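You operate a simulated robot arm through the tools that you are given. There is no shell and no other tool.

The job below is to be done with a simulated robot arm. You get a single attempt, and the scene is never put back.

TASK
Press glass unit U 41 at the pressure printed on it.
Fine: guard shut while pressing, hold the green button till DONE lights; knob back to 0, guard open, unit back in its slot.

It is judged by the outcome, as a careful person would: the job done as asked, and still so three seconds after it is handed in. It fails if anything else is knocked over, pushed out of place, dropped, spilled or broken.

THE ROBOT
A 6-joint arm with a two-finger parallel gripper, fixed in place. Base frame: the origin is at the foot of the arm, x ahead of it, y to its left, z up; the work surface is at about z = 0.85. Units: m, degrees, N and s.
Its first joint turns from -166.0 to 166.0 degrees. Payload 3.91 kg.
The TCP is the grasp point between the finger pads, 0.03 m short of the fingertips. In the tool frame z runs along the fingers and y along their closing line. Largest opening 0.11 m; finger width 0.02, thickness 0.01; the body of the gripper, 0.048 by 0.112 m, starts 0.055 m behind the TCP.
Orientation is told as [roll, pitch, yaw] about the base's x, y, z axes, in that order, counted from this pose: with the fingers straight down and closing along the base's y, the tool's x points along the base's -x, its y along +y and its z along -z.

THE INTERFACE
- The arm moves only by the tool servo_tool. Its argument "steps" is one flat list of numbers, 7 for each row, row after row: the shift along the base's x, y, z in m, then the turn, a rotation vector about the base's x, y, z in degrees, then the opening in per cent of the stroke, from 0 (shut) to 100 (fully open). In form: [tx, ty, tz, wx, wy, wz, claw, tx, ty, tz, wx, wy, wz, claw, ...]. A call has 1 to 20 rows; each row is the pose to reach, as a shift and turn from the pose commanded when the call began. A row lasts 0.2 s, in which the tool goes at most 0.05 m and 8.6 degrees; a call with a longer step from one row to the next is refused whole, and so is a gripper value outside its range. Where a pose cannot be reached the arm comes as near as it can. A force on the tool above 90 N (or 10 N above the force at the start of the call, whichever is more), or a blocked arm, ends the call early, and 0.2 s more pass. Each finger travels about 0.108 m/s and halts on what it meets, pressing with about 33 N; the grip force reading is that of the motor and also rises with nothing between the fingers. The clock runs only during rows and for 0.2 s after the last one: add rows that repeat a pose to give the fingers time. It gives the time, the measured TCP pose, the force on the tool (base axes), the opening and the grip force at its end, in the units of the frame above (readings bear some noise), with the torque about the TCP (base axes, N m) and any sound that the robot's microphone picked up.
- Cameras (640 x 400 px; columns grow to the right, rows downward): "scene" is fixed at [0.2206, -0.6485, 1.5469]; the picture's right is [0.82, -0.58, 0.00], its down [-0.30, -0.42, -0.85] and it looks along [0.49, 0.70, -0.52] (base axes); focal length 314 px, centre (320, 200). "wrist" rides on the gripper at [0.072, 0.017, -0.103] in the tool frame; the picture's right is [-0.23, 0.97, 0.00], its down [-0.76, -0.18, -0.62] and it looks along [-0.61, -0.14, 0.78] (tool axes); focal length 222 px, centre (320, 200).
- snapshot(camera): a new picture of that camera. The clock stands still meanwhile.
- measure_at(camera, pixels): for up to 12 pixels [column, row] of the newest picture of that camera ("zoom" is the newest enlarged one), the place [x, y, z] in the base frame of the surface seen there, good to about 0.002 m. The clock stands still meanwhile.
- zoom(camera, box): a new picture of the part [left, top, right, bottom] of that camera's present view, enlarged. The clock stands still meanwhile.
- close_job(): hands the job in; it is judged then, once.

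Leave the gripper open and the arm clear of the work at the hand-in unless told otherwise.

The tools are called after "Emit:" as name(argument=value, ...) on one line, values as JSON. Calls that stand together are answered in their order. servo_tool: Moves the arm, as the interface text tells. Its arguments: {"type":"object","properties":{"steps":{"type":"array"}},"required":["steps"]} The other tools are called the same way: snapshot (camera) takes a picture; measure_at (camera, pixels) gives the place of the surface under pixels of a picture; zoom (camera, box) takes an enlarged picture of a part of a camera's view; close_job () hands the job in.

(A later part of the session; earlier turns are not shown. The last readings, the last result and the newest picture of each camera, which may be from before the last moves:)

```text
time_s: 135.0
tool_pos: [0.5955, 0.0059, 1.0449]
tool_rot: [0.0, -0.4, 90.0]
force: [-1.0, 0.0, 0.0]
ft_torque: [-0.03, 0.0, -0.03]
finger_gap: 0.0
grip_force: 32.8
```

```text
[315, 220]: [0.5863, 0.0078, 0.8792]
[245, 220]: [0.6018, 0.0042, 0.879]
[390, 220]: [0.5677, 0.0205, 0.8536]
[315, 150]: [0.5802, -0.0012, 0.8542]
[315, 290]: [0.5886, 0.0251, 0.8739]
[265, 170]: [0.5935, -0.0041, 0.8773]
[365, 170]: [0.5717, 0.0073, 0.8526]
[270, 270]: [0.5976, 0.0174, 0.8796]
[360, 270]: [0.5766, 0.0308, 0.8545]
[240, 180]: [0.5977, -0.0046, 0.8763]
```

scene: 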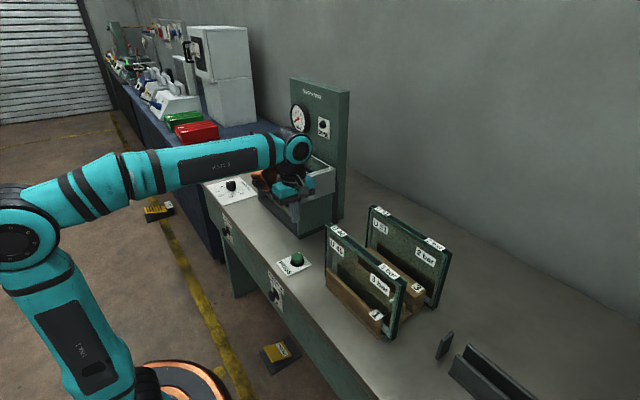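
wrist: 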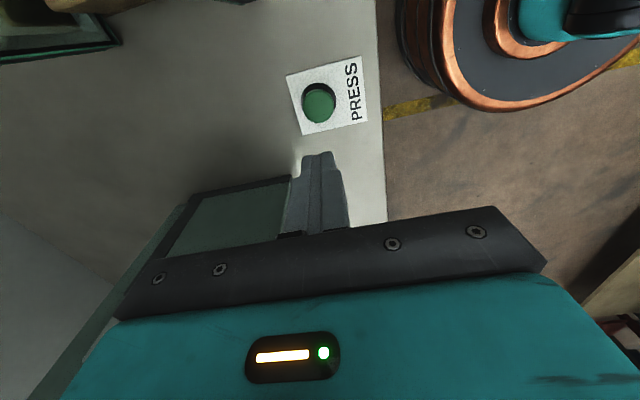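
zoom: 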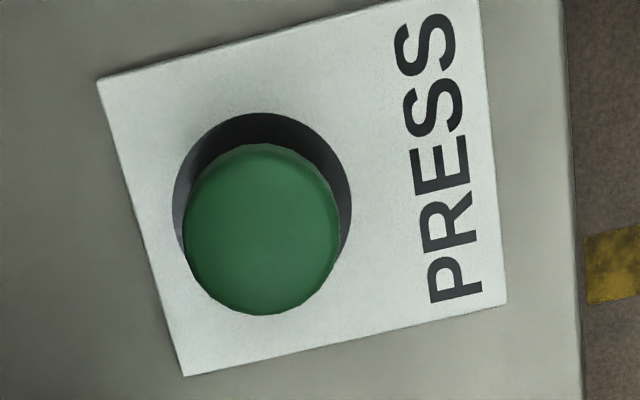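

Button centre is about (0.598, 0.009). I'll shift (+2.3, +2.9) mm and descend in stages to TCP z about 0.922, with the tips 11 mm above the button.

Emit:
servo_tool(steps=[0.0023, 0.0029, 0, 0, 0, 0, 0, 0.0023, 0.0029, -0.02, 0, 0, 0, 0, 0.0023, 0.0029, -0.045, 0, 0, 0, 0, 0.0023, 0.0029, -0.07, 0, 0, 0, 0, 0.0023, 0.0029, -0.095, 0, 0, 0, 0, 0.0023, 0.0029, -0.115, 0, 0, 0, 0, 0.0023, 0.0029, -0.123, 0, 0, 0, 0, 0.0023, 0.0029, -0.123, 0, 0, 0, 0])

Emit:
snapshot(camera="scene")

Emit:
zoom(camera="scene", box=[240, 120, 390, 290])

Emit:
zoom(camera="scene", box=[285, 95, 340, 145])

```text
time_s: 136.8
tool_pos: [0.599, 0.0076, 0.9231]
tool_rot: [0.1, -0.4, 89.9]
force: [-0.6, -0.1, -0.4]
ft_torque: [-0.03, 0.01, -0.01]
finger_gap: 0.0003
grip_force: 32.9
```

```text
taken
```

scene: 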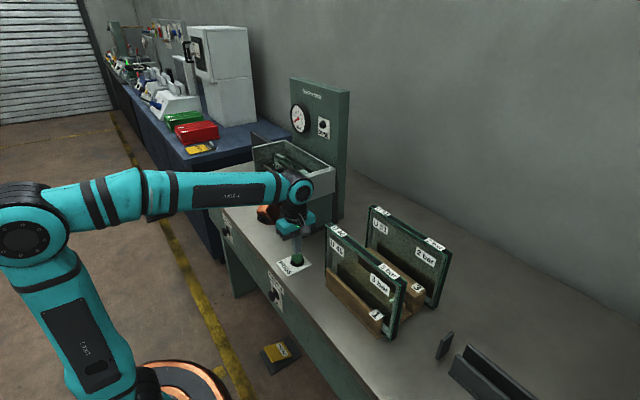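

```text
2.35 times, centred on (315, 205) of scene
```

zoom: 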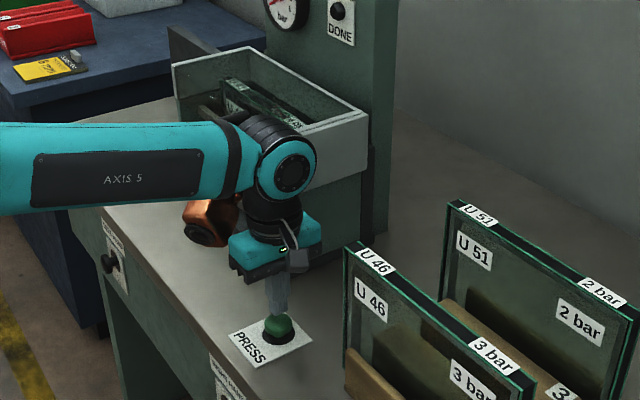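

```text
8.00 times, centred on (312, 120) of scene
```

zoom: 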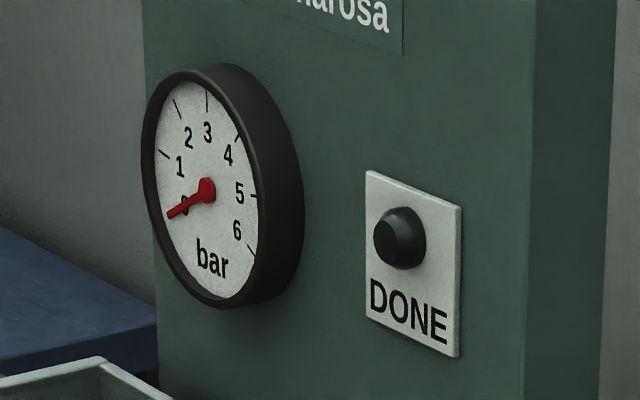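

The tips are right over the button, and lamp and gauge are in plain view. I'll press down gradually and read the force.

Emit:
servo_tool(steps=[0, 0, -0.006, 0, 0, 0, 0, 0, 0, -0.01, 0, 0, 0, 0, 0, 0, -0.012, 0, 0, 0, 0, 0, 0, -0.014, 0, 0, 0, 0, 0, 0, -0.016, 0, 0, 0, 0])

Emit:
zoom(camera="scene", box=[285, 95, 340, 145])

Emit:
zoom(camera="scene", box=[270, 215, 330, 275])

```text
time_s: 138.0
tool_pos: [0.5977, 0.0084, 0.9063]
tool_rot: [-0.1, -0.5, 90.0]
force: [1.3, 0.4, 2.3]
ft_torque: [0.01, -0.01, 0.0]
finger_gap: 0.0001
grip_force: 33.0
```

```text
8.00 times, centred on (312, 120) of scene
```

zoom: 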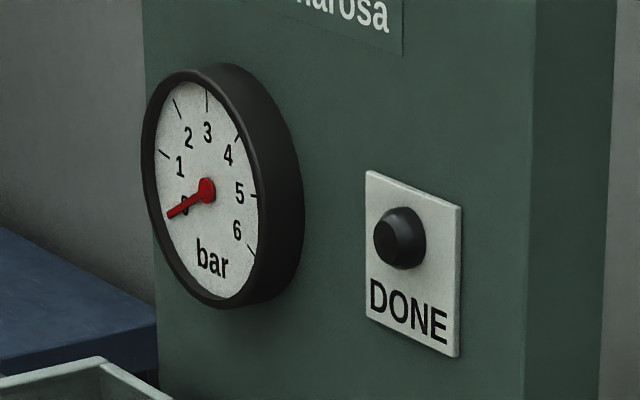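

```text
6.67 times, centred on (300, 245) of scene
```

zoom: 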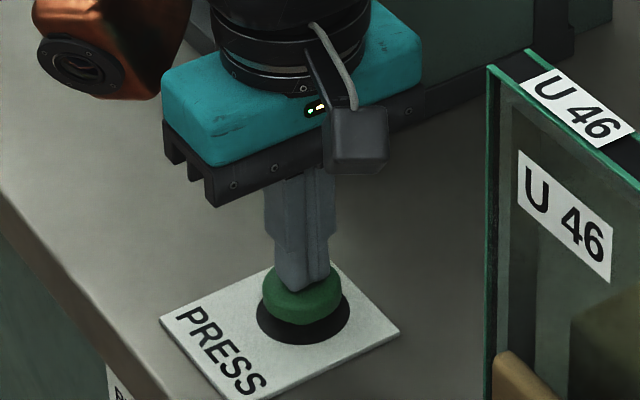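

Contact is made (2.3 N, the button down about 4 mm). I'll press a further 4 mm and look at the gauge.

Emit:
servo_tool(steps=[0, 0, -0.002, 0, 0, 0, 0, 0, 0, -0.004, 0, 0, 0, 0])

Emit:
zoom(camera="scene", box=[285, 95, 340, 145])

```text
time_s: 138.6
tool_pos: [0.597, 0.0073, 0.903]
tool_rot: [0.0, -0.4, 89.9]
force: [0.9, -1.0, 3.1]
ft_torque: [-0.09, -0.05, 0.02]
finger_gap: 0.0001
grip_force: 32.8
heard: click
```

```text
8.00 times, centred on (312, 120) of scene
```

zoom: 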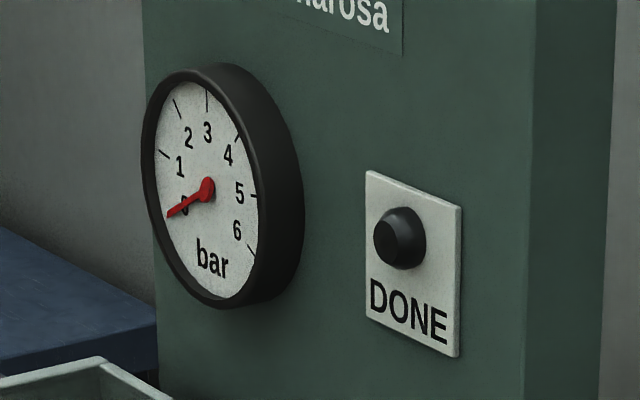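

A click was heard, so the button has made contact. I'll press 1.5 mm deeper for a firm hold and keep holding, then check the gauge.

Emit:
servo_tool(steps=[0, 0, -0.0015, 0, 0, 0, 0, 0, 0, -0.0015, 0, 0, 0, 0, 0, 0, -0.0015, 0, 0, 0, 0])

Emit:
zoom(camera="scene", box=[285, 95, 340, 145])

Emit:
zoom(camera="scene", box=[240, 120, 350, 230])

```text
time_s: 139.4
tool_pos: [0.5977, 0.0076, 0.9013]
tool_rot: [0.0, -0.3, 90.0]
force: [-1.1, -1.7, 3.2]
ft_torque: [-0.06, 0.02, -0.03]
finger_gap: 0.0004
grip_force: 33.1
```

```text
8.00 times, centred on (312, 120) of scene
```

zoom: 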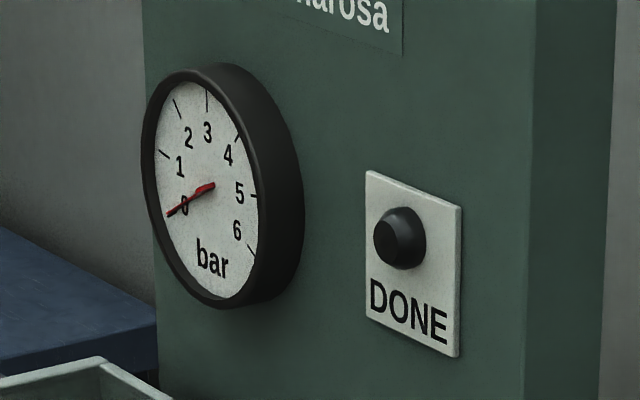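

```text
3.64 times, centred on (295, 175) of scene
```

zoom: 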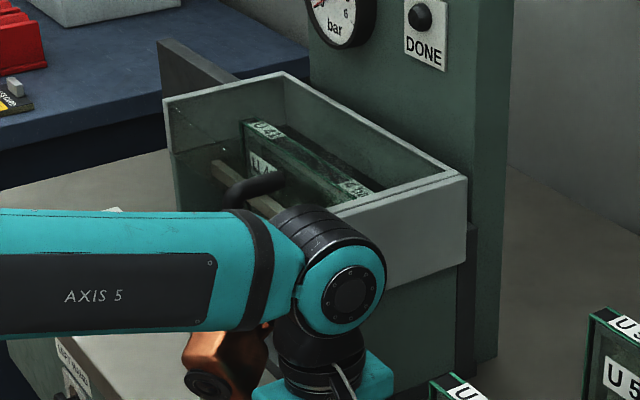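

The needle seems to be starting to move. I'll hold the button for 2 s and look again.

Emit:
servo_tool(steps=[0, 0, 0, 0, 0, 0, 0, 0, 0, 0, 0, 0, 0, 0, 0, 0, 0, 0, 0, 0, 0, 0, 0, 0, 0, 0, 0, 0, 0, 0, 0, 0, 0, 0, 0])

Emit:
zoom(camera="scene", box=[285, 95, 340, 145])

Emit:
zoom(camera="scene", box=[240, 120, 350, 230])

```text
time_s: 140.6
tool_pos: [0.5974, 0.0093, 0.9018]
tool_rot: [0.0, -0.3, 90.0]
force: [0.1, -1.0, 3.6]
ft_torque: [-0.06, 0.01, 0.0]
finger_gap: 0.0
grip_force: 33.0
```

```text
8.00 times, centred on (312, 120) of scene
```

zoom: 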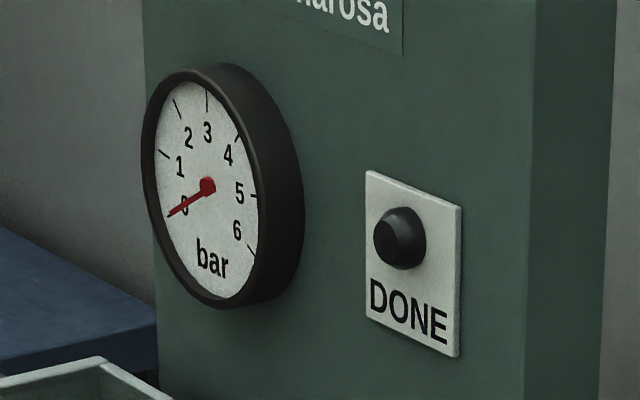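

```text
3.64 times, centred on (295, 175) of scene
```

zoom: 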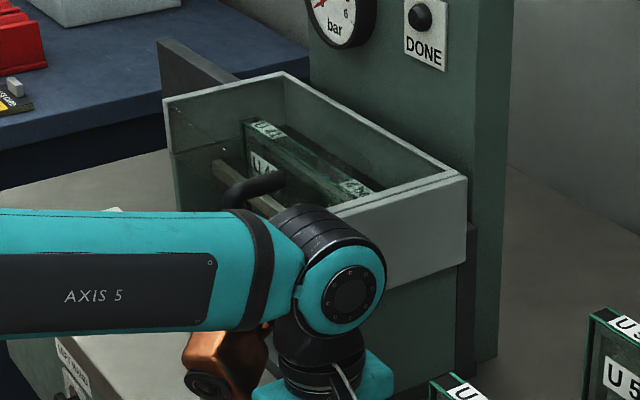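

The gauge is still near 0; the platen may need time to close. I'll hold for another 3 s.

Emit:
servo_tool(steps=[0, 0, -0.001, 0, 0, 0, 0, 0, 0, -0.001, 0, 0, 0, 0, 0, 0, -0.001, 0, 0, 0, 0, 0, 0, -0.001, 0, 0, 0, 0, 0, 0, -0.001, 0, 0, 0, 0, 0, 0, -0.001, 0, 0, 0, 0, 0, 0, -0.001, 0, 0, 0, 0, 0, 0, -0.001, 0, 0, 0, 0, 0, 0, -0.001, 0, 0, 0, 0, 0, 0, -0.001, 0, 0, 0, 0, 0, 0, -0.001, 0, 0, 0, 0, 0, 0, -0.001, 0, 0, 0, 0, 0, 0, -0.001, 0, 0, 0, 0, 0, 0, -0.001, 0, 0, 0, 0])

Emit:
zoom(camera="scene", box=[285, 95, 340, 145])

Emit:
zoom(camera="scene", box=[240, 120, 350, 230])

```text
time_s: 143.6
tool_pos: [0.5983, 0.0086, 0.9007]
tool_rot: [-0.1, -0.4, 90.0]
force: [1.0, 2.6, 8.4]
ft_torque: [0.02, -0.03, 0.06]
finger_gap: 0.0
grip_force: 33.0
```

```text
8.00 times, centred on (312, 120) of scene
```

zoom: 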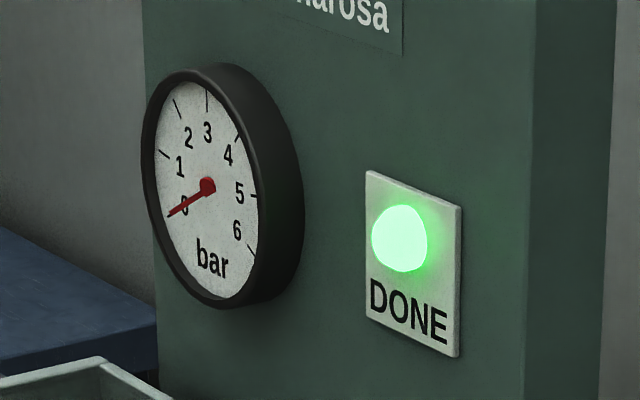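

```text
3.64 times, centred on (295, 175) of scene
```

zoom: 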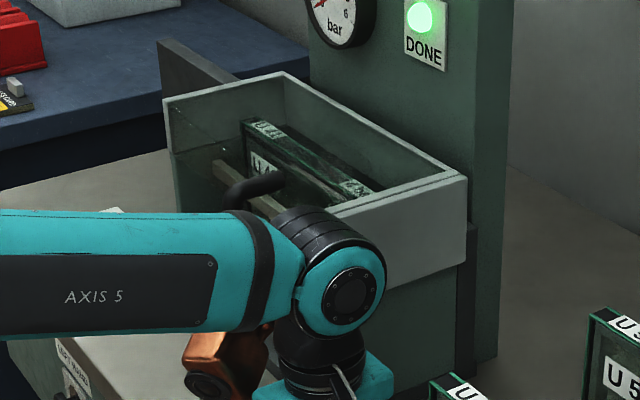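

DONE is lit green. The gauge needle, though, still looks to be at 0, so before releasing I'll look closer at it and at U 41 and the platen.

Emit:
zoom(camera="scene", box=[288, 100, 312, 136])

Emit:
zoom(camera="scene", box=[255, 135, 335, 185])

Emit:
measure_at(camera="zoom", pixels=[[200, 120], [240, 160], [300, 190], [340, 220], [220, 130], [180, 110], [380, 240], [300, 220], [420, 260], [260, 150]])

Emit:
zoom(camera="scene", box=[200, 165, 270, 220])

```text
11.11 times, centred on (300, 118) of scene
```

zoom: 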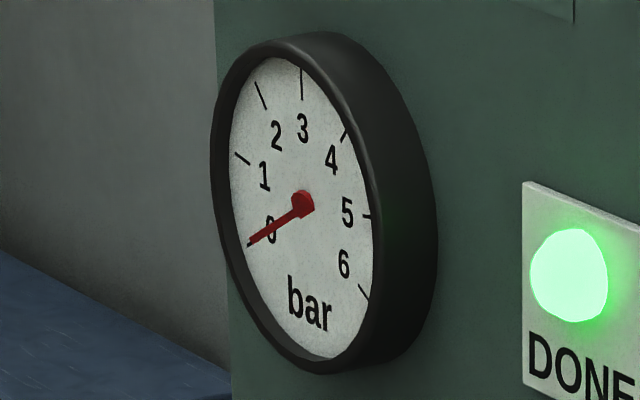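

```text
8.00 times, centred on (295, 160) of scene
```

zoom: 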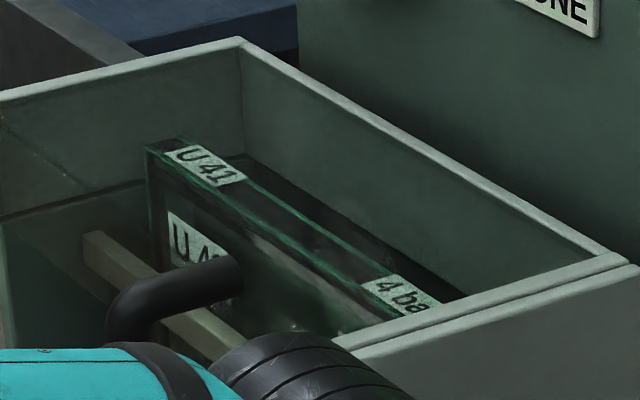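

```text
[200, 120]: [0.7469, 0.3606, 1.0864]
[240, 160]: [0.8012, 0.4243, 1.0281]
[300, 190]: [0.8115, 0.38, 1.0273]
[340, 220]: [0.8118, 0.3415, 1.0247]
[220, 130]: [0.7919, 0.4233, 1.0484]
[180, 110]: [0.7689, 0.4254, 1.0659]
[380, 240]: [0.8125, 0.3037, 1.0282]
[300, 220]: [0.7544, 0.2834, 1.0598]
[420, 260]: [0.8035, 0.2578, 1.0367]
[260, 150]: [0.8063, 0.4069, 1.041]
```

```text
7.27 times, centred on (235, 192) of scene
```

zoom: 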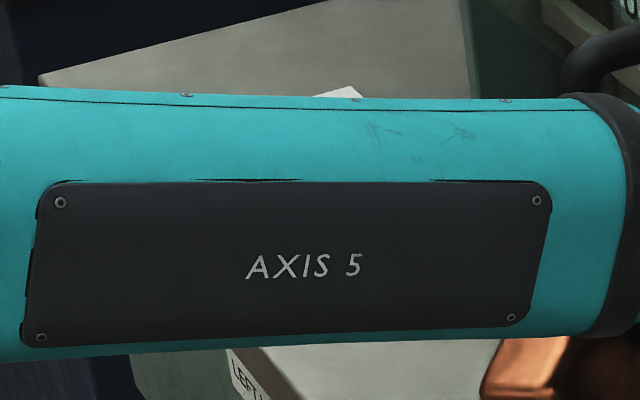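

Needle at about 0 with DONE lit. I'll measure U 41's edges and the platen to see whether it was actually squeezed (still holding the button).

Emit:
zoom(camera="scene", box=[268, 148, 308, 173])

Emit:
measure_at(camera="zoom", pixels=[[80, 130], [110, 110], [200, 150], [150, 180], [260, 190], [220, 230], [330, 240], [300, 280], [400, 290], [380, 330], [300, 180], [400, 240]])

Emit:
snapshot(camera="wrist")

```text
16.00 times, centred on (288, 160) of scene
```

zoom: 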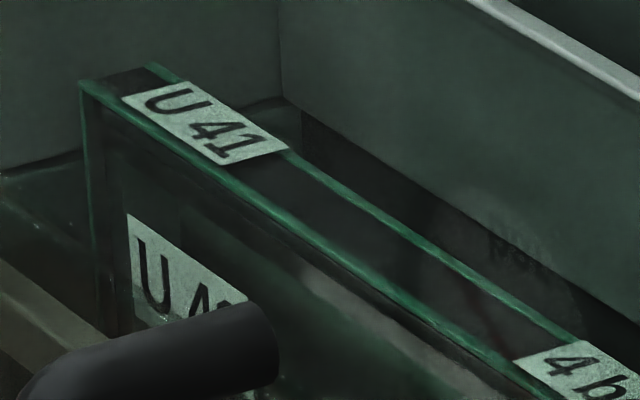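

```text
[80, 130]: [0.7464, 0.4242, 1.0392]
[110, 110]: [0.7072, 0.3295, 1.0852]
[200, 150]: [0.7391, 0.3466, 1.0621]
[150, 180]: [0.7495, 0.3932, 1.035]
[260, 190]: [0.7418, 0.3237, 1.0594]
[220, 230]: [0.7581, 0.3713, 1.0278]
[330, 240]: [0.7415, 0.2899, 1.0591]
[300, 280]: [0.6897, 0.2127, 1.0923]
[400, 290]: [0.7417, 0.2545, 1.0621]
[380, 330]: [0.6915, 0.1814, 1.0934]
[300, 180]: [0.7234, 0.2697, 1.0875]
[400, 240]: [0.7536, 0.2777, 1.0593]
```

```text
taken
```

wrist: 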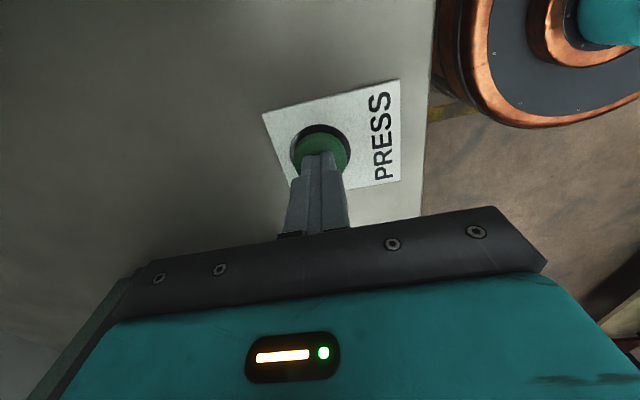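

DONE is lit, so I'll release the button by rising straight up 8 cm, then check gauge, lamp and knob.

Emit:
servo_tool(steps=[0, 0, 0.01, 0, 0, 0, 0, 0, 0, 0.03, 0, 0, 0, 0, 0, 0, 0.06, 0, 0, 0, 0, -0.01, 0, 0.09, 0, 0, 0, 0, -0.04, 0, 0.13, 0, 0, 0, 0, -0.08, 0, 0.17, 0, 0, 0, 0])

Emit:
snapshot(camera="scene")

Emit:
zoom(camera="scene", box=[285, 95, 340, 145])

Emit:
zoom(camera="scene", box=[200, 165, 270, 220])

Emit:
zoom(camera="scene", box=[240, 110, 350, 230])

```text
refused: row 6 steps farther than a row can; nothing moved
```

```text
taken
```

scene: 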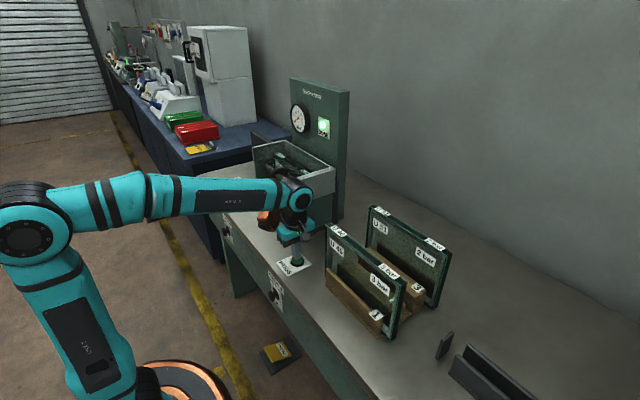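

```text
8.00 times, centred on (312, 120) of scene
```

zoom: 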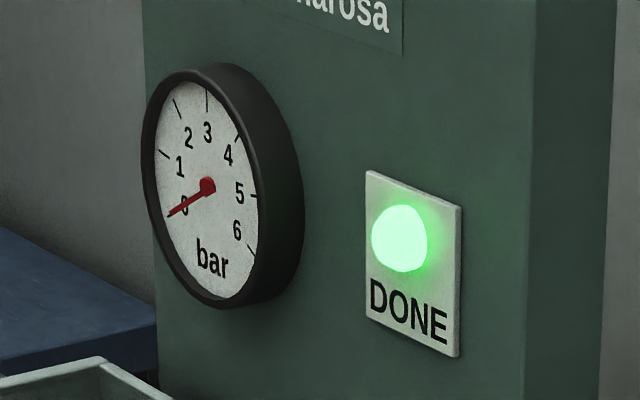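

```text
7.27 times, centred on (235, 192) of scene
```

zoom: 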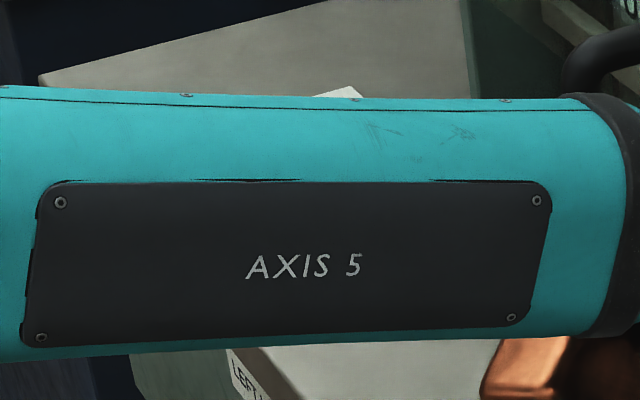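

```text
3.33 times, centred on (295, 170) of scene
```

zoom: 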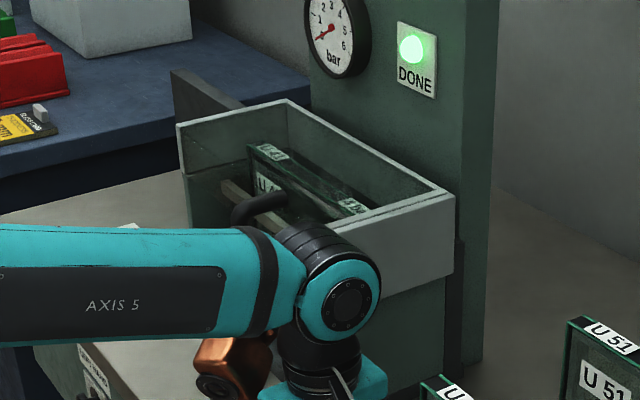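

That call was refused for too large a step, so nothing moved. I'll resend it with shorter steps.

Emit:
servo_tool(steps=[0, 0, 0.01, 0, 0, 0, 0, 0, 0, 0.03, 0, 0, 0, 0, 0, 0, 0.06, 0, 0, 0, 0, -0.01, 0, 0.09, 0, 0, 0, 0, -0.03, 0, 0.12, 0, 0, 0, 0, -0.06, 0, 0.15, 0, 0, 0, 0, -0.09, 0, 0.17, 0, 0, 0, 0])

Emit:
snapshot(camera="scene")

Emit:
zoom(camera="scene", box=[285, 95, 340, 145])

Emit:
zoom(camera="scene", box=[200, 165, 270, 220])

Emit:
zoom(camera="scene", box=[240, 110, 350, 230])

```text
time_s: 145.2
tool_pos: [0.5081, 0.0083, 1.0664]
tool_rot: [0.1, -0.5, 90.0]
force: [1.1, -0.4, -0.6]
ft_torque: [0.0, 0.04, -0.02]
finger_gap: 0.0001
grip_force: 32.7
```

```text
taken
```

scene: 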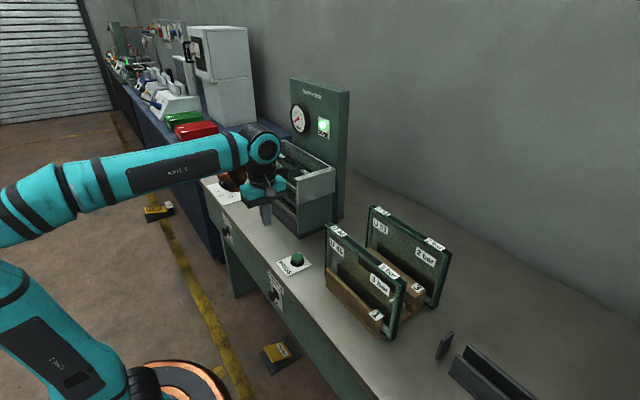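

```text
8.00 times, centred on (312, 120) of scene
```

zoom: 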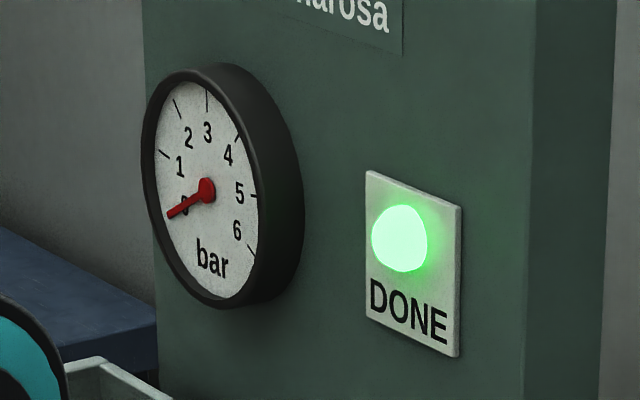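

```text
7.27 times, centred on (235, 192) of scene
```

zoom: 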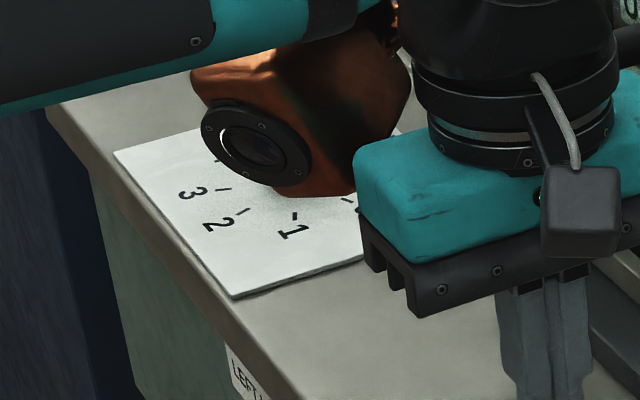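

```text
3.33 times, centred on (295, 170) of scene
```

zoom: 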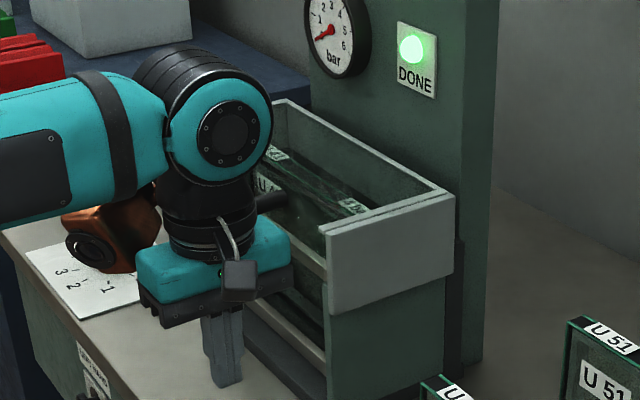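

The needle looked different only while the button was held and is now back to its rest look, and DONE stays lit. Now the knob goes back to 0. I'll travel along x about 0.50 at z about 1.095, turning to yaw -88°, the angle at which I left the knob.

Emit:
servo_tool(steps=[0, 0.024, 0.01, 0, 0, -7.4, 20, 0, 0.048, 0.02, 0, 0, -14.8, 30, 0, 0.072, 0.03, 0, 0, -22.2, 40, 0, 0.096, 0.03, 0, 0, -29.6, 50, 0, 0.12, 0.03, 0, 0, -37, 52, 0, 0.144, 0.03, 0, 0, -44.4, 52, 0, 0.168, 0.03, 0, 0, -51.8, 52, 0, 0.192, 0.03, 0, 0, -59.2, 52, 0, 0.216, 0.03, 0, 0, -66.6, 52, 0, 0.24, 0.03, 0, 0, -74, 52, 0, 0.264, 0.03, 0, 0, -81.4, 52, 0, 0.288, 0.03, 0, 0, -89, 52])

Emit:
servo_tool(steps=[0, 0.024, 0, 0, 0, -7.4, 52, 0, 0.048, 0, 0, 0, -14.8, 52, 0, 0.072, 0, 0, 0, -22.2, 52, 0, 0.096, 0, 0, 0, -29.6, 52, 0, 0.12, 0, 0, 0, -37, 52, 0, 0.144, 0, 0, 0, -44.4, 52, 0, 0.168, 0, 0, 0, -51.8, 52, 0, 0.192, 0, 0, 0, -59.2, 52, 0.02, 0.216, 0, 0, 0, -66.6, 52, 0.045, 0.24, 0, 0, 0, -74, 52, 0.07, 0.264, 0, 0, 0, -81.4, 52, 0.097, 0.284, 0, 0, 0, -89, 52, 0.097, 0.284, 0, 0, 0, -89, 52])

Emit:
snapshot(camera="wrist")

Emit:
zoom(camera="wrist", box=[250, 40, 390, 150])

Emit:
snapshot(camera="scene")

Emit:
zoom(camera="scene", box=[285, 95, 340, 145])

```text
time_s: 147.8
tool_pos: [0.5091, 0.2942, 1.1023]
tool_rot: [0.0, -0.4, 0.9]
force: [0.2, 0.7, 0.0]
ft_torque: [0.01, -0.02, 0.01]
finger_gap: 0.0571
grip_force: 0.0
```

```text
time_s: 150.6
tool_pos: [0.6026, 0.5803, 1.099]
tool_rot: [-0.2, -0.3, -88.1]
force: [0.1, -0.7, -0.3]
ft_torque: [-0.02, 0.01, -0.01]
finger_gap: 0.0573
grip_force: 0.0
```

```text
taken
```

wrist: 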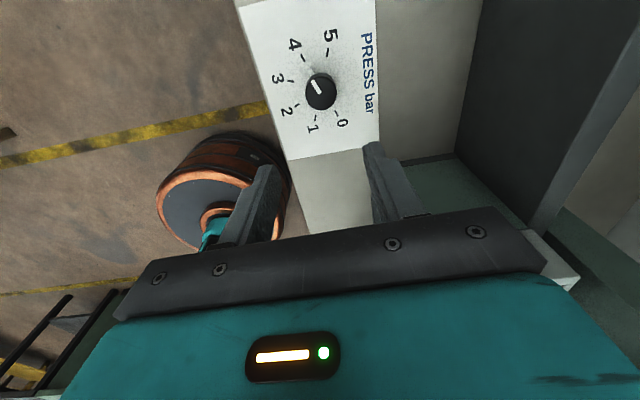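

```text
3.64 times, centred on (320, 95) of wrist
```

zoom: 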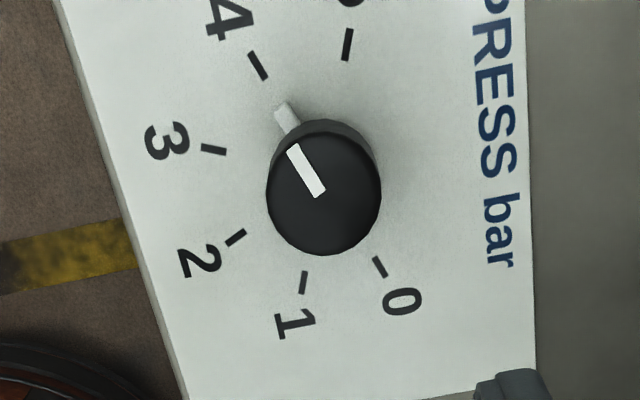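

```text
taken
```

scene: 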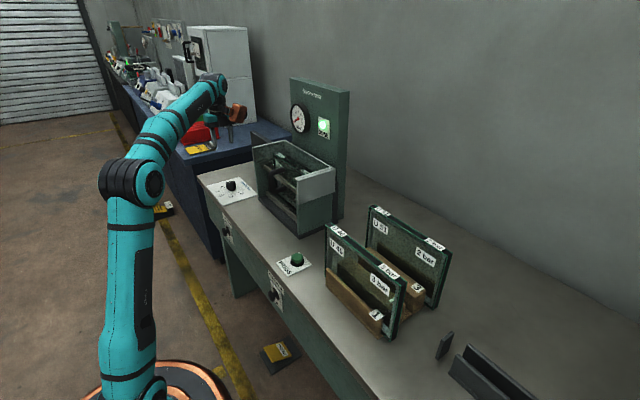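

```text
8.00 times, centred on (312, 120) of scene
```

zoom: 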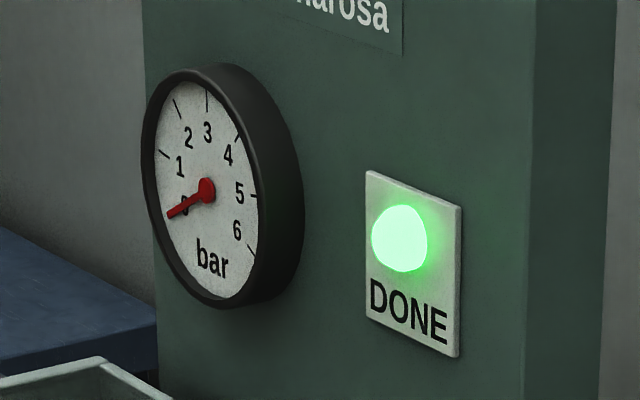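

The knob is still exactly on 4 and DONE is lit, so U 41 was pressed with 4 bar set. I'll lower onto the knob at (0.6045, 0.580), z about 0.897, and grip it again.

Emit:
servo_tool(steps=[0.0017, 0, 0, 0, 0, 0, 52, 0.0017, 0, -0.04, 0, 0, 0, 52, 0.0017, 0, -0.08, 0, 0, 0, 52, 0.0017, 0, -0.12, 0, 0, 0, 52, 0.0017, 0, -0.155, 0, 0, 0, 52, 0.0017, 0, -0.18, 0, 0, 0, 52, 0.0017, 0, -0.195, 0, 0, 0, 52, 0.0017, 0, -0.202, 0, 0, 0, 52, 0.0017, 0, -0.202, 0, 0, 0, 52])

Emit:
servo_tool(steps=[0, 0, 0, 0, 0, 0, 42, 0, 0, 0, 0, 0, 0, 32, 0, 0, 0, 0, 0, 0, 25, 0, 0, 0, 0, 0, 0, 25, 0, 0, 0, 0, 0, 0, 25])

Emit:
snapshot(camera="wrist")

```text
time_s: 152.6
tool_pos: [0.6071, 0.5814, 0.8985]
tool_rot: [-0.2, -0.4, -88.0]
force: [0.6, -0.6, -0.1]
ft_torque: [0.0, 0.02, 0.01]
finger_gap: 0.0571
grip_force: 0.0
```

```text
time_s: 153.8
tool_pos: [0.6051, 0.5821, 0.8987]
tool_rot: [-0.1, -0.4, -87.9]
force: [-59.7, 9.3, -11.6]
ft_torque: [0.72, 0.9, -0.1]
finger_gap: 0.0409
grip_force: 44.9
```

```text
taken
```

wrist: 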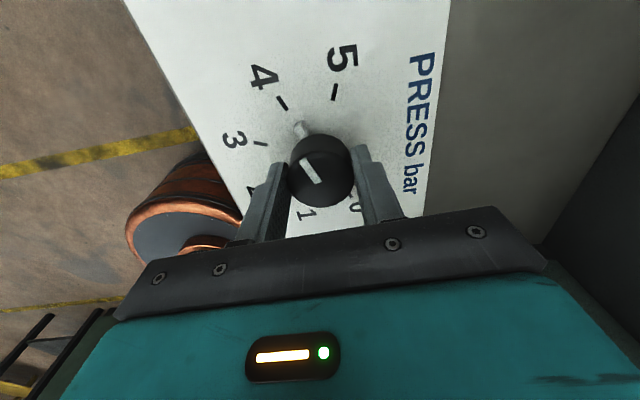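

The side force is 60 N, so I'm 2–3 mm too far +x. I'll relieve it by moving -2.5 mm while holding.

Emit:
servo_tool(steps=[-0.001, 0, 0, 0, 0, 0, 25, -0.0025, 0, 0, 0, 0, 0, 25, -0.0025, 0, 0, 0, 0, 0, 25])

```text
time_s: 154.6
tool_pos: [0.6035, 0.5805, 0.8989]
tool_rot: [0.0, -0.5, -88.1]
force: [-36.4, 26.8, -11.8]
ft_torque: [0.77, 0.93, 0.01]
finger_gap: 0.0405
grip_force: 45.3
```

There's some residual side load. I'll open, shift (-1, +1) mm, and close afresh.

Emit:
servo_tool(steps=[0, 0, 0, 0, 0, 0, 45, 0, 0, 0, 0, 0, 0, 52, -0.001, 0.001, 0, 0, 0, 0, 52, -0.001, 0.001, 0, 0, 0, 0, 42, -0.001, 0.001, 0, 0, 0, 0, 32, -0.001, 0.001, 0, 0, 0, 0, 25, -0.001, 0.001, 0, 0, 0, 0, 25, -0.001, 0.001, 0, 0, 0, 0, 25])

```text
time_s: 156.4
tool_pos: [0.6043, 0.5805, 0.9003]
tool_rot: [0.0, -0.3, -88.0]
force: [10.9, -6.0, 0.8]
ft_torque: [-0.62, -0.98, 0.01]
finger_gap: 0.0411
grip_force: 45.6
```

Good: small forces now (11 N). I'll turn counter-clockwise +180° back to 0, in two calls.

Emit:
servo_tool(steps=[0, 0, 0, 0, 0, 7.5, 25, 0, 0, 0, 0, 0, 15, 25, 0, 0, 0, 0, 0, 22.5, 25, 0, 0, 0, 0, 0, 30, 25, 0, 0, 0, 0, 0, 37.5, 25, 0, 0, 0, 0, 0, 45, 25, 0, 0, 0, 0, 0, 52.5, 25, 0, 0, 0, 0, 0, 60, 25, 0, 0, 0, 0, 0, 67.5, 25, 0, 0, 0, 0, 0, 75, 25, 0, 0, 0, 0, 0, 82.5, 25, 0, 0, 0, 0, 0, 90, 25])

Emit:
servo_tool(steps=[0, 0, 0, 0, 0, 7.5, 25, 0, 0, 0, 0, 0, 15, 25, 0, 0, 0, 0, 0, 22.5, 25, 0, 0, 0, 0, 0, 30, 25, 0, 0, 0, 0, 0, 37.5, 25, 0, 0, 0, 0, 0, 45, 25, 0, 0, 0, 0, 0, 52.5, 25, 0, 0, 0, 0, 0, 60, 25, 0, 0, 0, 0, 0, 67.5, 25, 0, 0, 0, 0, 0, 75, 25, 0, 0, 0, 0, 0, 82, 25, 0, 0, 0, 0, 0, 87, 25, 0, 0, 0, 0, 0, 90, 25, 0, 0, 0, 0, 0, 90, 25])

Emit:
snapshot(camera="wrist")

Emit:
zoom(camera="wrist", box=[240, 60, 380, 220])

```text
time_s: 159.0
tool_pos: [0.602, 0.5797, 0.8993]
tool_rot: [-0.2, -0.3, 2.2]
force: [-8.9, -20.3, 9.4]
ft_torque: [-0.15, -0.75, -0.04]
finger_gap: 0.0403
grip_force: 44.9
```

```text
time_s: 162.0
tool_pos: [0.6049, 0.5801, 0.8988]
tool_rot: [0.0, -0.5, 92.0]
force: [19.5, -28.1, -4.6]
ft_torque: [-0.88, -0.3, 0.03]
finger_gap: 0.0404
grip_force: 45.0
```

```text
taken
```

wrist: 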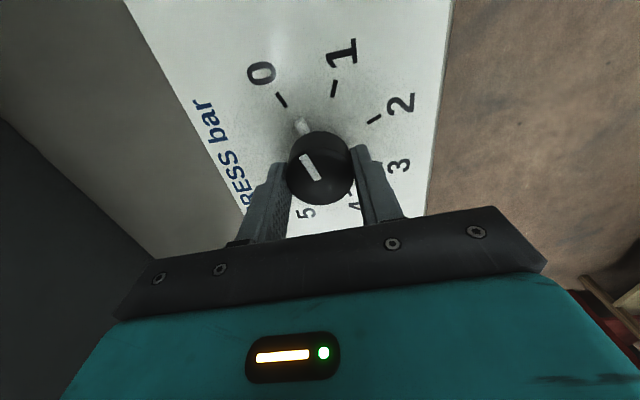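

```text
2.50 times, centred on (310, 140) of wrist
```

zoom: 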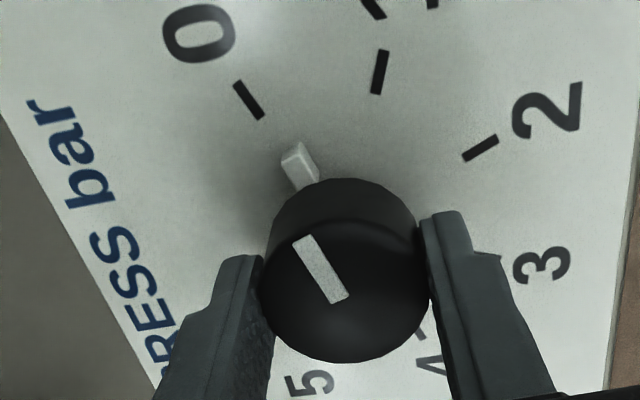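

Close to 0. I'll release and rise to check the pointer's exact position against the 0 tick.

Emit:
servo_tool(steps=[0, 0, 0, 0, 0, 0, 35, 0, 0, 0, 0, 0, 0, 45, 0, 0, 0, 0, 0, 0, 52, 0, 0, 0, 0, 0, 0, 52, 0, 0, 0.02, 0, 0, 0, 52, 0, 0, 0.06, 0, 0, 0, 52, 0, 0, 0.1, 0, 0, 0, 52, 0, 0, 0.14, 0, 0, 0, 52, 0, 0, 0.18, 0, 0, 0, 52, 0, 0, 0.195, 0, 0, 0, 52])

Emit:
snapshot(camera="wrist")

Emit:
zoom(camera="wrist", box=[260, 40, 380, 140])

Emit:
zoom(camera="scene", box=[200, 170, 270, 215])

```text
time_s: 164.2
tool_pos: [0.6039, 0.5816, 1.0973]
tool_rot: [0.0, -0.3, 92.0]
force: [0.0, 0.1, -0.5]
ft_torque: [0.0, -0.04, 0.01]
finger_gap: 0.0572
grip_force: 0.0
```

```text
taken
```

wrist: 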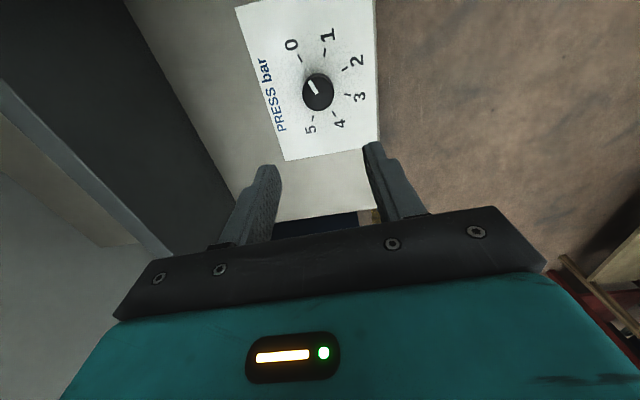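

```text
4.00 times, centred on (320, 90) of wrist
```

zoom: 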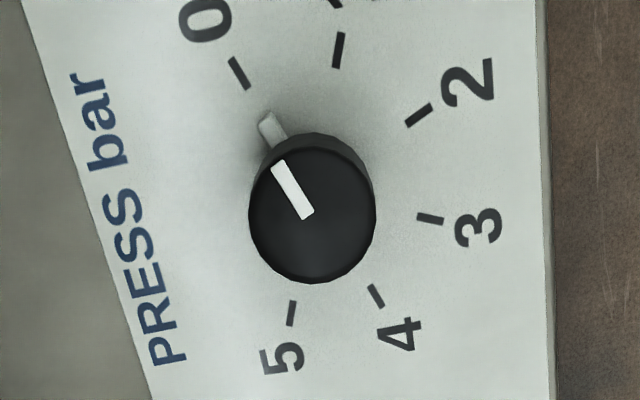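

```text
8.89 times, centred on (235, 192) of scene
```

zoom: 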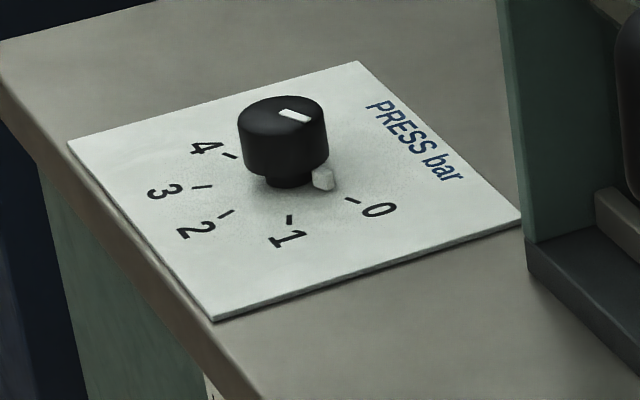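

The knob is back on 0, identical to the starting picture. Next I'll open the guard. The handle bar is now at about y 0.181. I'll fly there along x about 0.50, turn to yaw 0, and come over the bar at z about 1.165.

Emit:
servo_tool(steps=[-0.03, -0.02, 0.02, 0, 0, -7.1, 50, -0.06, -0.04, 0.04, 0, 0, -14.2, 50, -0.09, -0.06, 0.06, 0, 0, -21.3, 50, -0.1, -0.09, 0.068, 0, 0, -28.4, 50, -0.1, -0.13, 0.068, 0, 0, -35.5, 50, -0.1, -0.17, 0.068, 0, 0, -42.6, 50, -0.1, -0.21, 0.068, 0, 0, -49.7, 50, -0.1, -0.25, 0.068, 0, 0, -56.8, 50, -0.1, -0.29, 0.068, 0, 0, -63.9, 50, -0.1, -0.33, 0.068, 0, 0, -71, 50, -0.1, -0.37, 0.068, 0, 0, -78, 50, -0.1, -0.4, 0.068, 0, 0, -85, 50, -0.1, -0.4, 0.068, 0, 0, -92, 50, -0.06, -0.4, 0.068, 0, 0, -92, 50, -0.02, -0.4, 0.068, 0, 0, -92, 50, 0.0065, -0.4, 0.068, 0, 0, -92, 50, 0.0065, -0.4, 0.068, 0, 0, -92, 50])

Emit:
snapshot(camera="wrist")

Emit:
measure_at(camera="wrist", pixels=[[315, 140], [322, 140], [330, 140], [320, 120], [326, 170], [332, 190]])

Emit:
snapshot(camera="scene")

Emit:
zoom(camera="scene", box=[220, 100, 350, 220])

```text
time_s: 167.8
tool_pos: [0.6114, 0.1817, 1.162]
tool_rot: [-0.1, -0.2, 0.0]
force: [0.0, -0.4, -0.1]
ft_torque: [0.0, 0.0, -0.04]
finger_gap: 0.0548
grip_force: 0.2
```

```text
taken
```

wrist: 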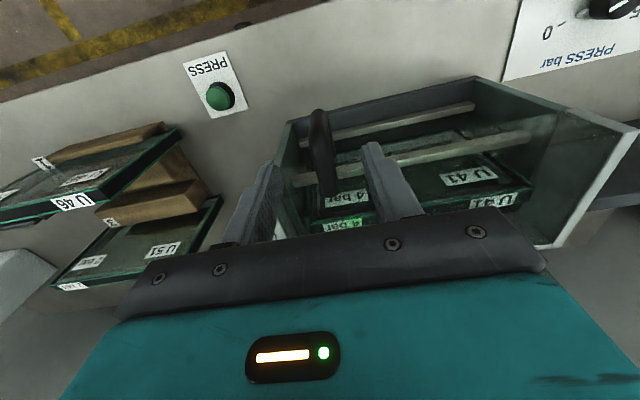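

```text
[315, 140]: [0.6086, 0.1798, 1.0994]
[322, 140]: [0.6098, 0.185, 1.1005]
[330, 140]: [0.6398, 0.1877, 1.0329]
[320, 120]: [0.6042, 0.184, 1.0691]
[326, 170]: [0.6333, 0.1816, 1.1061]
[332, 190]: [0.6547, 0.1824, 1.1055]
```

```text
taken
```

scene: 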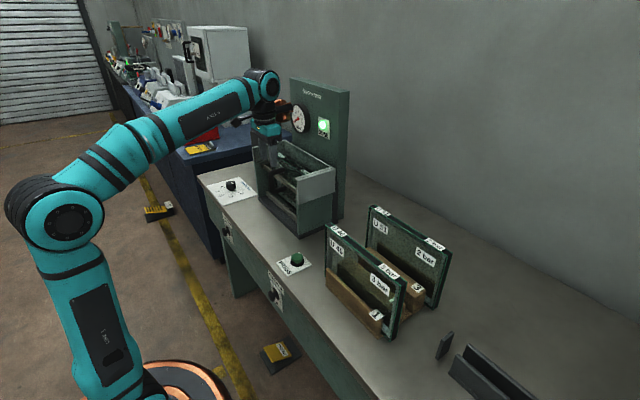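

```text
3.33 times, centred on (285, 160) of scene
```

zoom: 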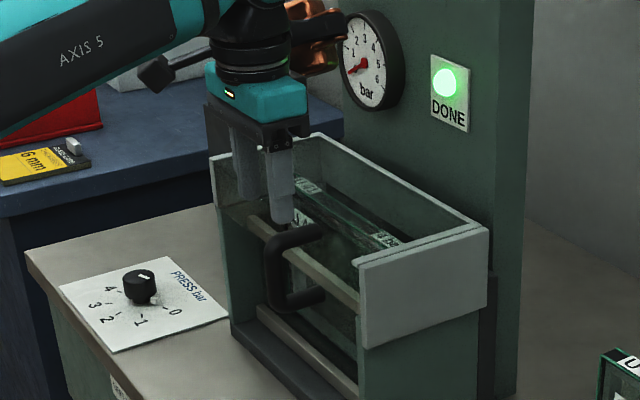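

The handle bar is between the fingers at y about 0.182. I'll lower to z about 1.069, cage it at 26%, and start sliding +y.

Emit:
servo_tool(steps=[0, 0, -0.03, 0, 0, 0, 50, 0, 0, -0.06, 0, 0, 0, 50, 0, 0, -0.093, 0, 0, 0, 50, 0, 0, -0.093, 0, 0, 0, 35, 0, 0, -0.093, 0, 0, 0, 26, 0, 0, -0.093, 0, 0, 0, 26])

Emit:
servo_tool(steps=[0, 0.01, 0, 0, 0, 0, 26, 0, 0.03, 0, 0, 0, 0, 26, 0, 0.055, 0, 0, 0, 0, 26, 0, 0.08, 0, 0, 0, 0, 26, 0, 0.105, 0, 0, 0, 0, 26, 0, 0.13, 0, 0, 0, 0, 26, 0, 0.155, 0, 0, 0, 0, 26, 0, 0.18, 0, 0, 0, 0, 26, 0, 0.205, 0, 0, 0, 0, 26, 0, 0.23, 0, 0, 0, 0, 26, 0, 0.255, 0, 0, 0, 0, 26, 0, 0.28, 0, 0, 0, 0, 26, 0, 0.3, 0, 0, 0, 0, 26, 0, 0.315, 0, 0, 0, 0, 26])

Emit:
snapshot(camera="scene")

Emit:
zoom(camera="scene", box=[200, 80, 350, 220])

```text
time_s: 169.2
tool_pos: [0.6105, 0.1825, 1.0718]
tool_rot: [0.1, -0.3, 0.0]
force: [1.2, 0.3, 0.4]
ft_torque: [0.03, 0.05, 0.01]
finger_gap: 0.0284
grip_force: 0.0
```

```text
time_s: 172.2
tool_pos: [0.6084, 0.4993, 1.0671]
tool_rot: [0.0, -0.4, 0.0]
force: [-0.1, -0.4, -0.1]
ft_torque: [0.06, -0.03, -0.03]
finger_gap: 0.0285
grip_force: 0.0
```

```text
taken
```

scene: 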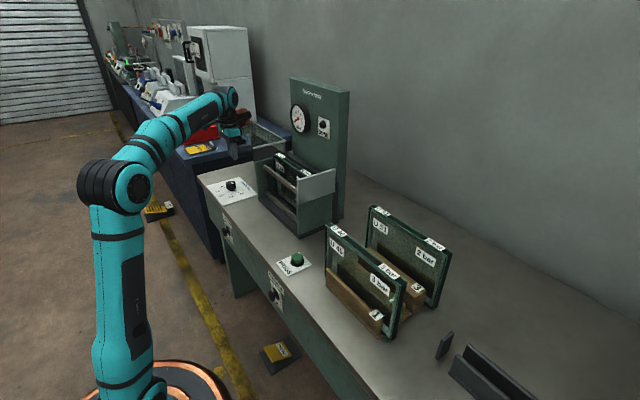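

```text
2.86 times, centred on (275, 150) of scene
```

zoom: 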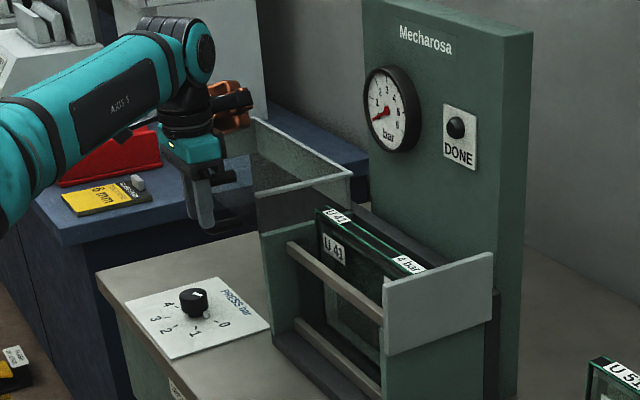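

The guard is almost open, and the DONE lamp went out as the guard opened. I'll push the last 3 cm gently to its original place (bar y about 0.52).

Emit:
servo_tool(steps=[0, 0.006, 0, 0, 0, 0, 26, 0, 0.012, 0, 0, 0, 0, 26, 0, 0.018, 0, 0, 0, 0, 26, 0, 0.023, 0, 0, 0, 0, 26])

Emit:
servo_tool(steps=[0, 0.002, 0, 0, 0, 0, 26, 0, 0.004, 0, 0, 0, 0, 26])

Emit:
zoom(camera="scene", box=[210, 90, 350, 210])

Emit:
measure_at(camera="zoom", pixels=[[125, 116], [219, 101], [328, 163], [222, 187], [275, 175], [250, 180]])

```text
time_s: 173.2
tool_pos: [0.6103, 0.5201, 1.0672]
tool_rot: [0.0, -0.4, 0.0]
force: [0.7, 0.9, 0.1]
ft_torque: [0.01, 0.01, -0.02]
finger_gap: 0.0286
grip_force: 0.0
```

```text
time_s: 173.8
tool_pos: [0.6096, 0.5249, 1.069]
tool_rot: [0.0, -0.4, 0.0]
force: [0.1, -0.6, -0.7]
ft_torque: [0.0, 0.0, 0.02]
finger_gap: 0.0284
grip_force: 0.0
```

```text
3.33 times, centred on (280, 150) of scene
```

zoom: 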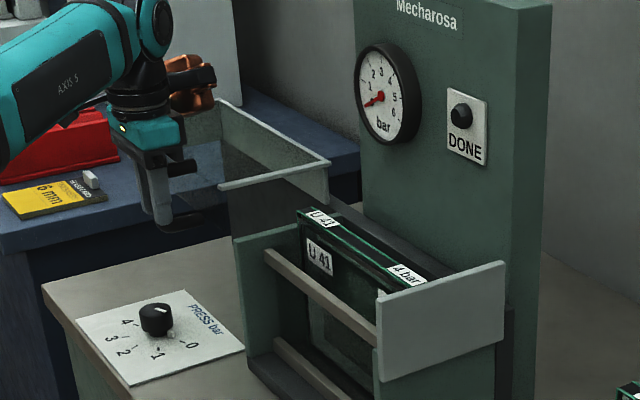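

```text
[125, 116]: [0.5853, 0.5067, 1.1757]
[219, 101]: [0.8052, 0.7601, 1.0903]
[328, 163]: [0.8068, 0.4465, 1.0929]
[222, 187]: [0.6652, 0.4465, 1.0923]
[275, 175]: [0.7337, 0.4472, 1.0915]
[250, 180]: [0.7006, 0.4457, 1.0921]
```

The rim is back at y 0.4465, exactly the original open position. I'll let go of the handle and rise, then go look at U 41.

Emit:
servo_tool(steps=[0, -0.004, 0, 0, 0, 0, 35, 0, -0.005, 0, 0, 0, 0, 50, 0, -0.005, 0, 0, 0, 0, 50, 0, -0.005, 0.03, 0, 0, 0, 50, 0, -0.005, 0.06, 0, 0, 0, 50, 0, -0.005, 0.09, 0, 0, 0, 50, -0.03, -0.02, 0.1, 0, 0, 0, 50, -0.06, -0.05, 0.11, 0, 0, 0, 50, -0.08, -0.09, 0.12, 0, 0, 0, 50, -0.08, -0.13, 0.125, 0, 0, 0, 50, -0.08, -0.17, 0.125, 0, 0, 0, 50])

Emit:
snapshot(camera="scene")

Emit:
zoom(camera="scene", box=[255, 140, 325, 200])

Emit:
measure_at(camera="zoom", pixels=[[207, 93], [230, 84], [225, 105], [260, 108], [300, 160], [335, 152], [345, 185], [375, 178], [400, 225], [430, 215], [320, 160], [360, 185]])

```text
time_s: 176.2
tool_pos: [0.5334, 0.3577, 1.1935]
tool_rot: [-0.1, -0.3, 0.1]
force: [0.4, 0.1, -0.1]
ft_torque: [-0.04, 0.09, 0.01]
finger_gap: 0.0551
grip_force: 0.1
```

```text
taken
```

scene: 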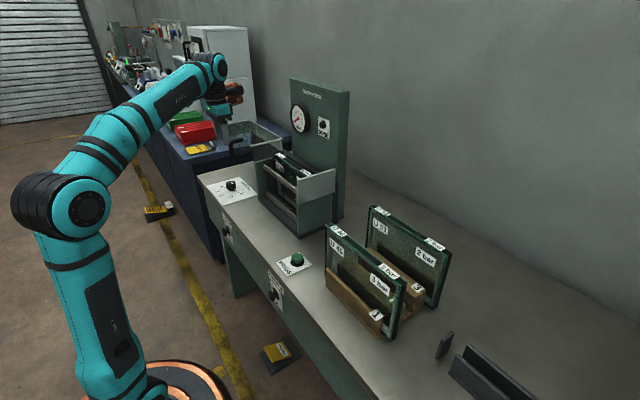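

```text
6.67 times, centred on (290, 170) of scene
```

zoom: 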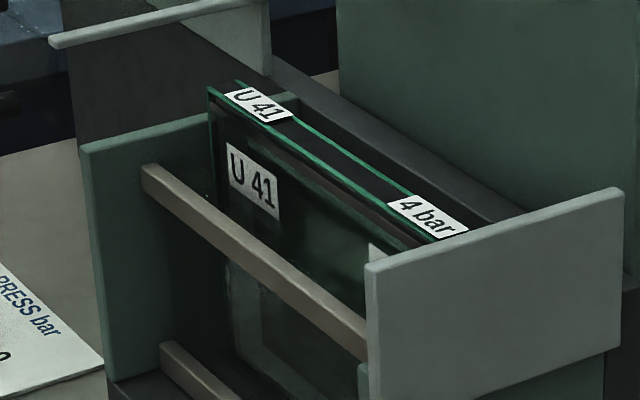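

```text
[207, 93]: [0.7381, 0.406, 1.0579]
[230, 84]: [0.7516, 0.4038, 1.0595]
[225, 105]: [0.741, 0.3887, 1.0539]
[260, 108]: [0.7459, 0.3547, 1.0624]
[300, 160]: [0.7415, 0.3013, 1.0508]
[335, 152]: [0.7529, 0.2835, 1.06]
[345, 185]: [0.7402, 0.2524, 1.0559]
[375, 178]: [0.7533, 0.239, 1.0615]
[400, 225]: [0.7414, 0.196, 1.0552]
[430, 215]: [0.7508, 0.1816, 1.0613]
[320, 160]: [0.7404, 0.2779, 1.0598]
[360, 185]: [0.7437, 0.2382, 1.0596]
```

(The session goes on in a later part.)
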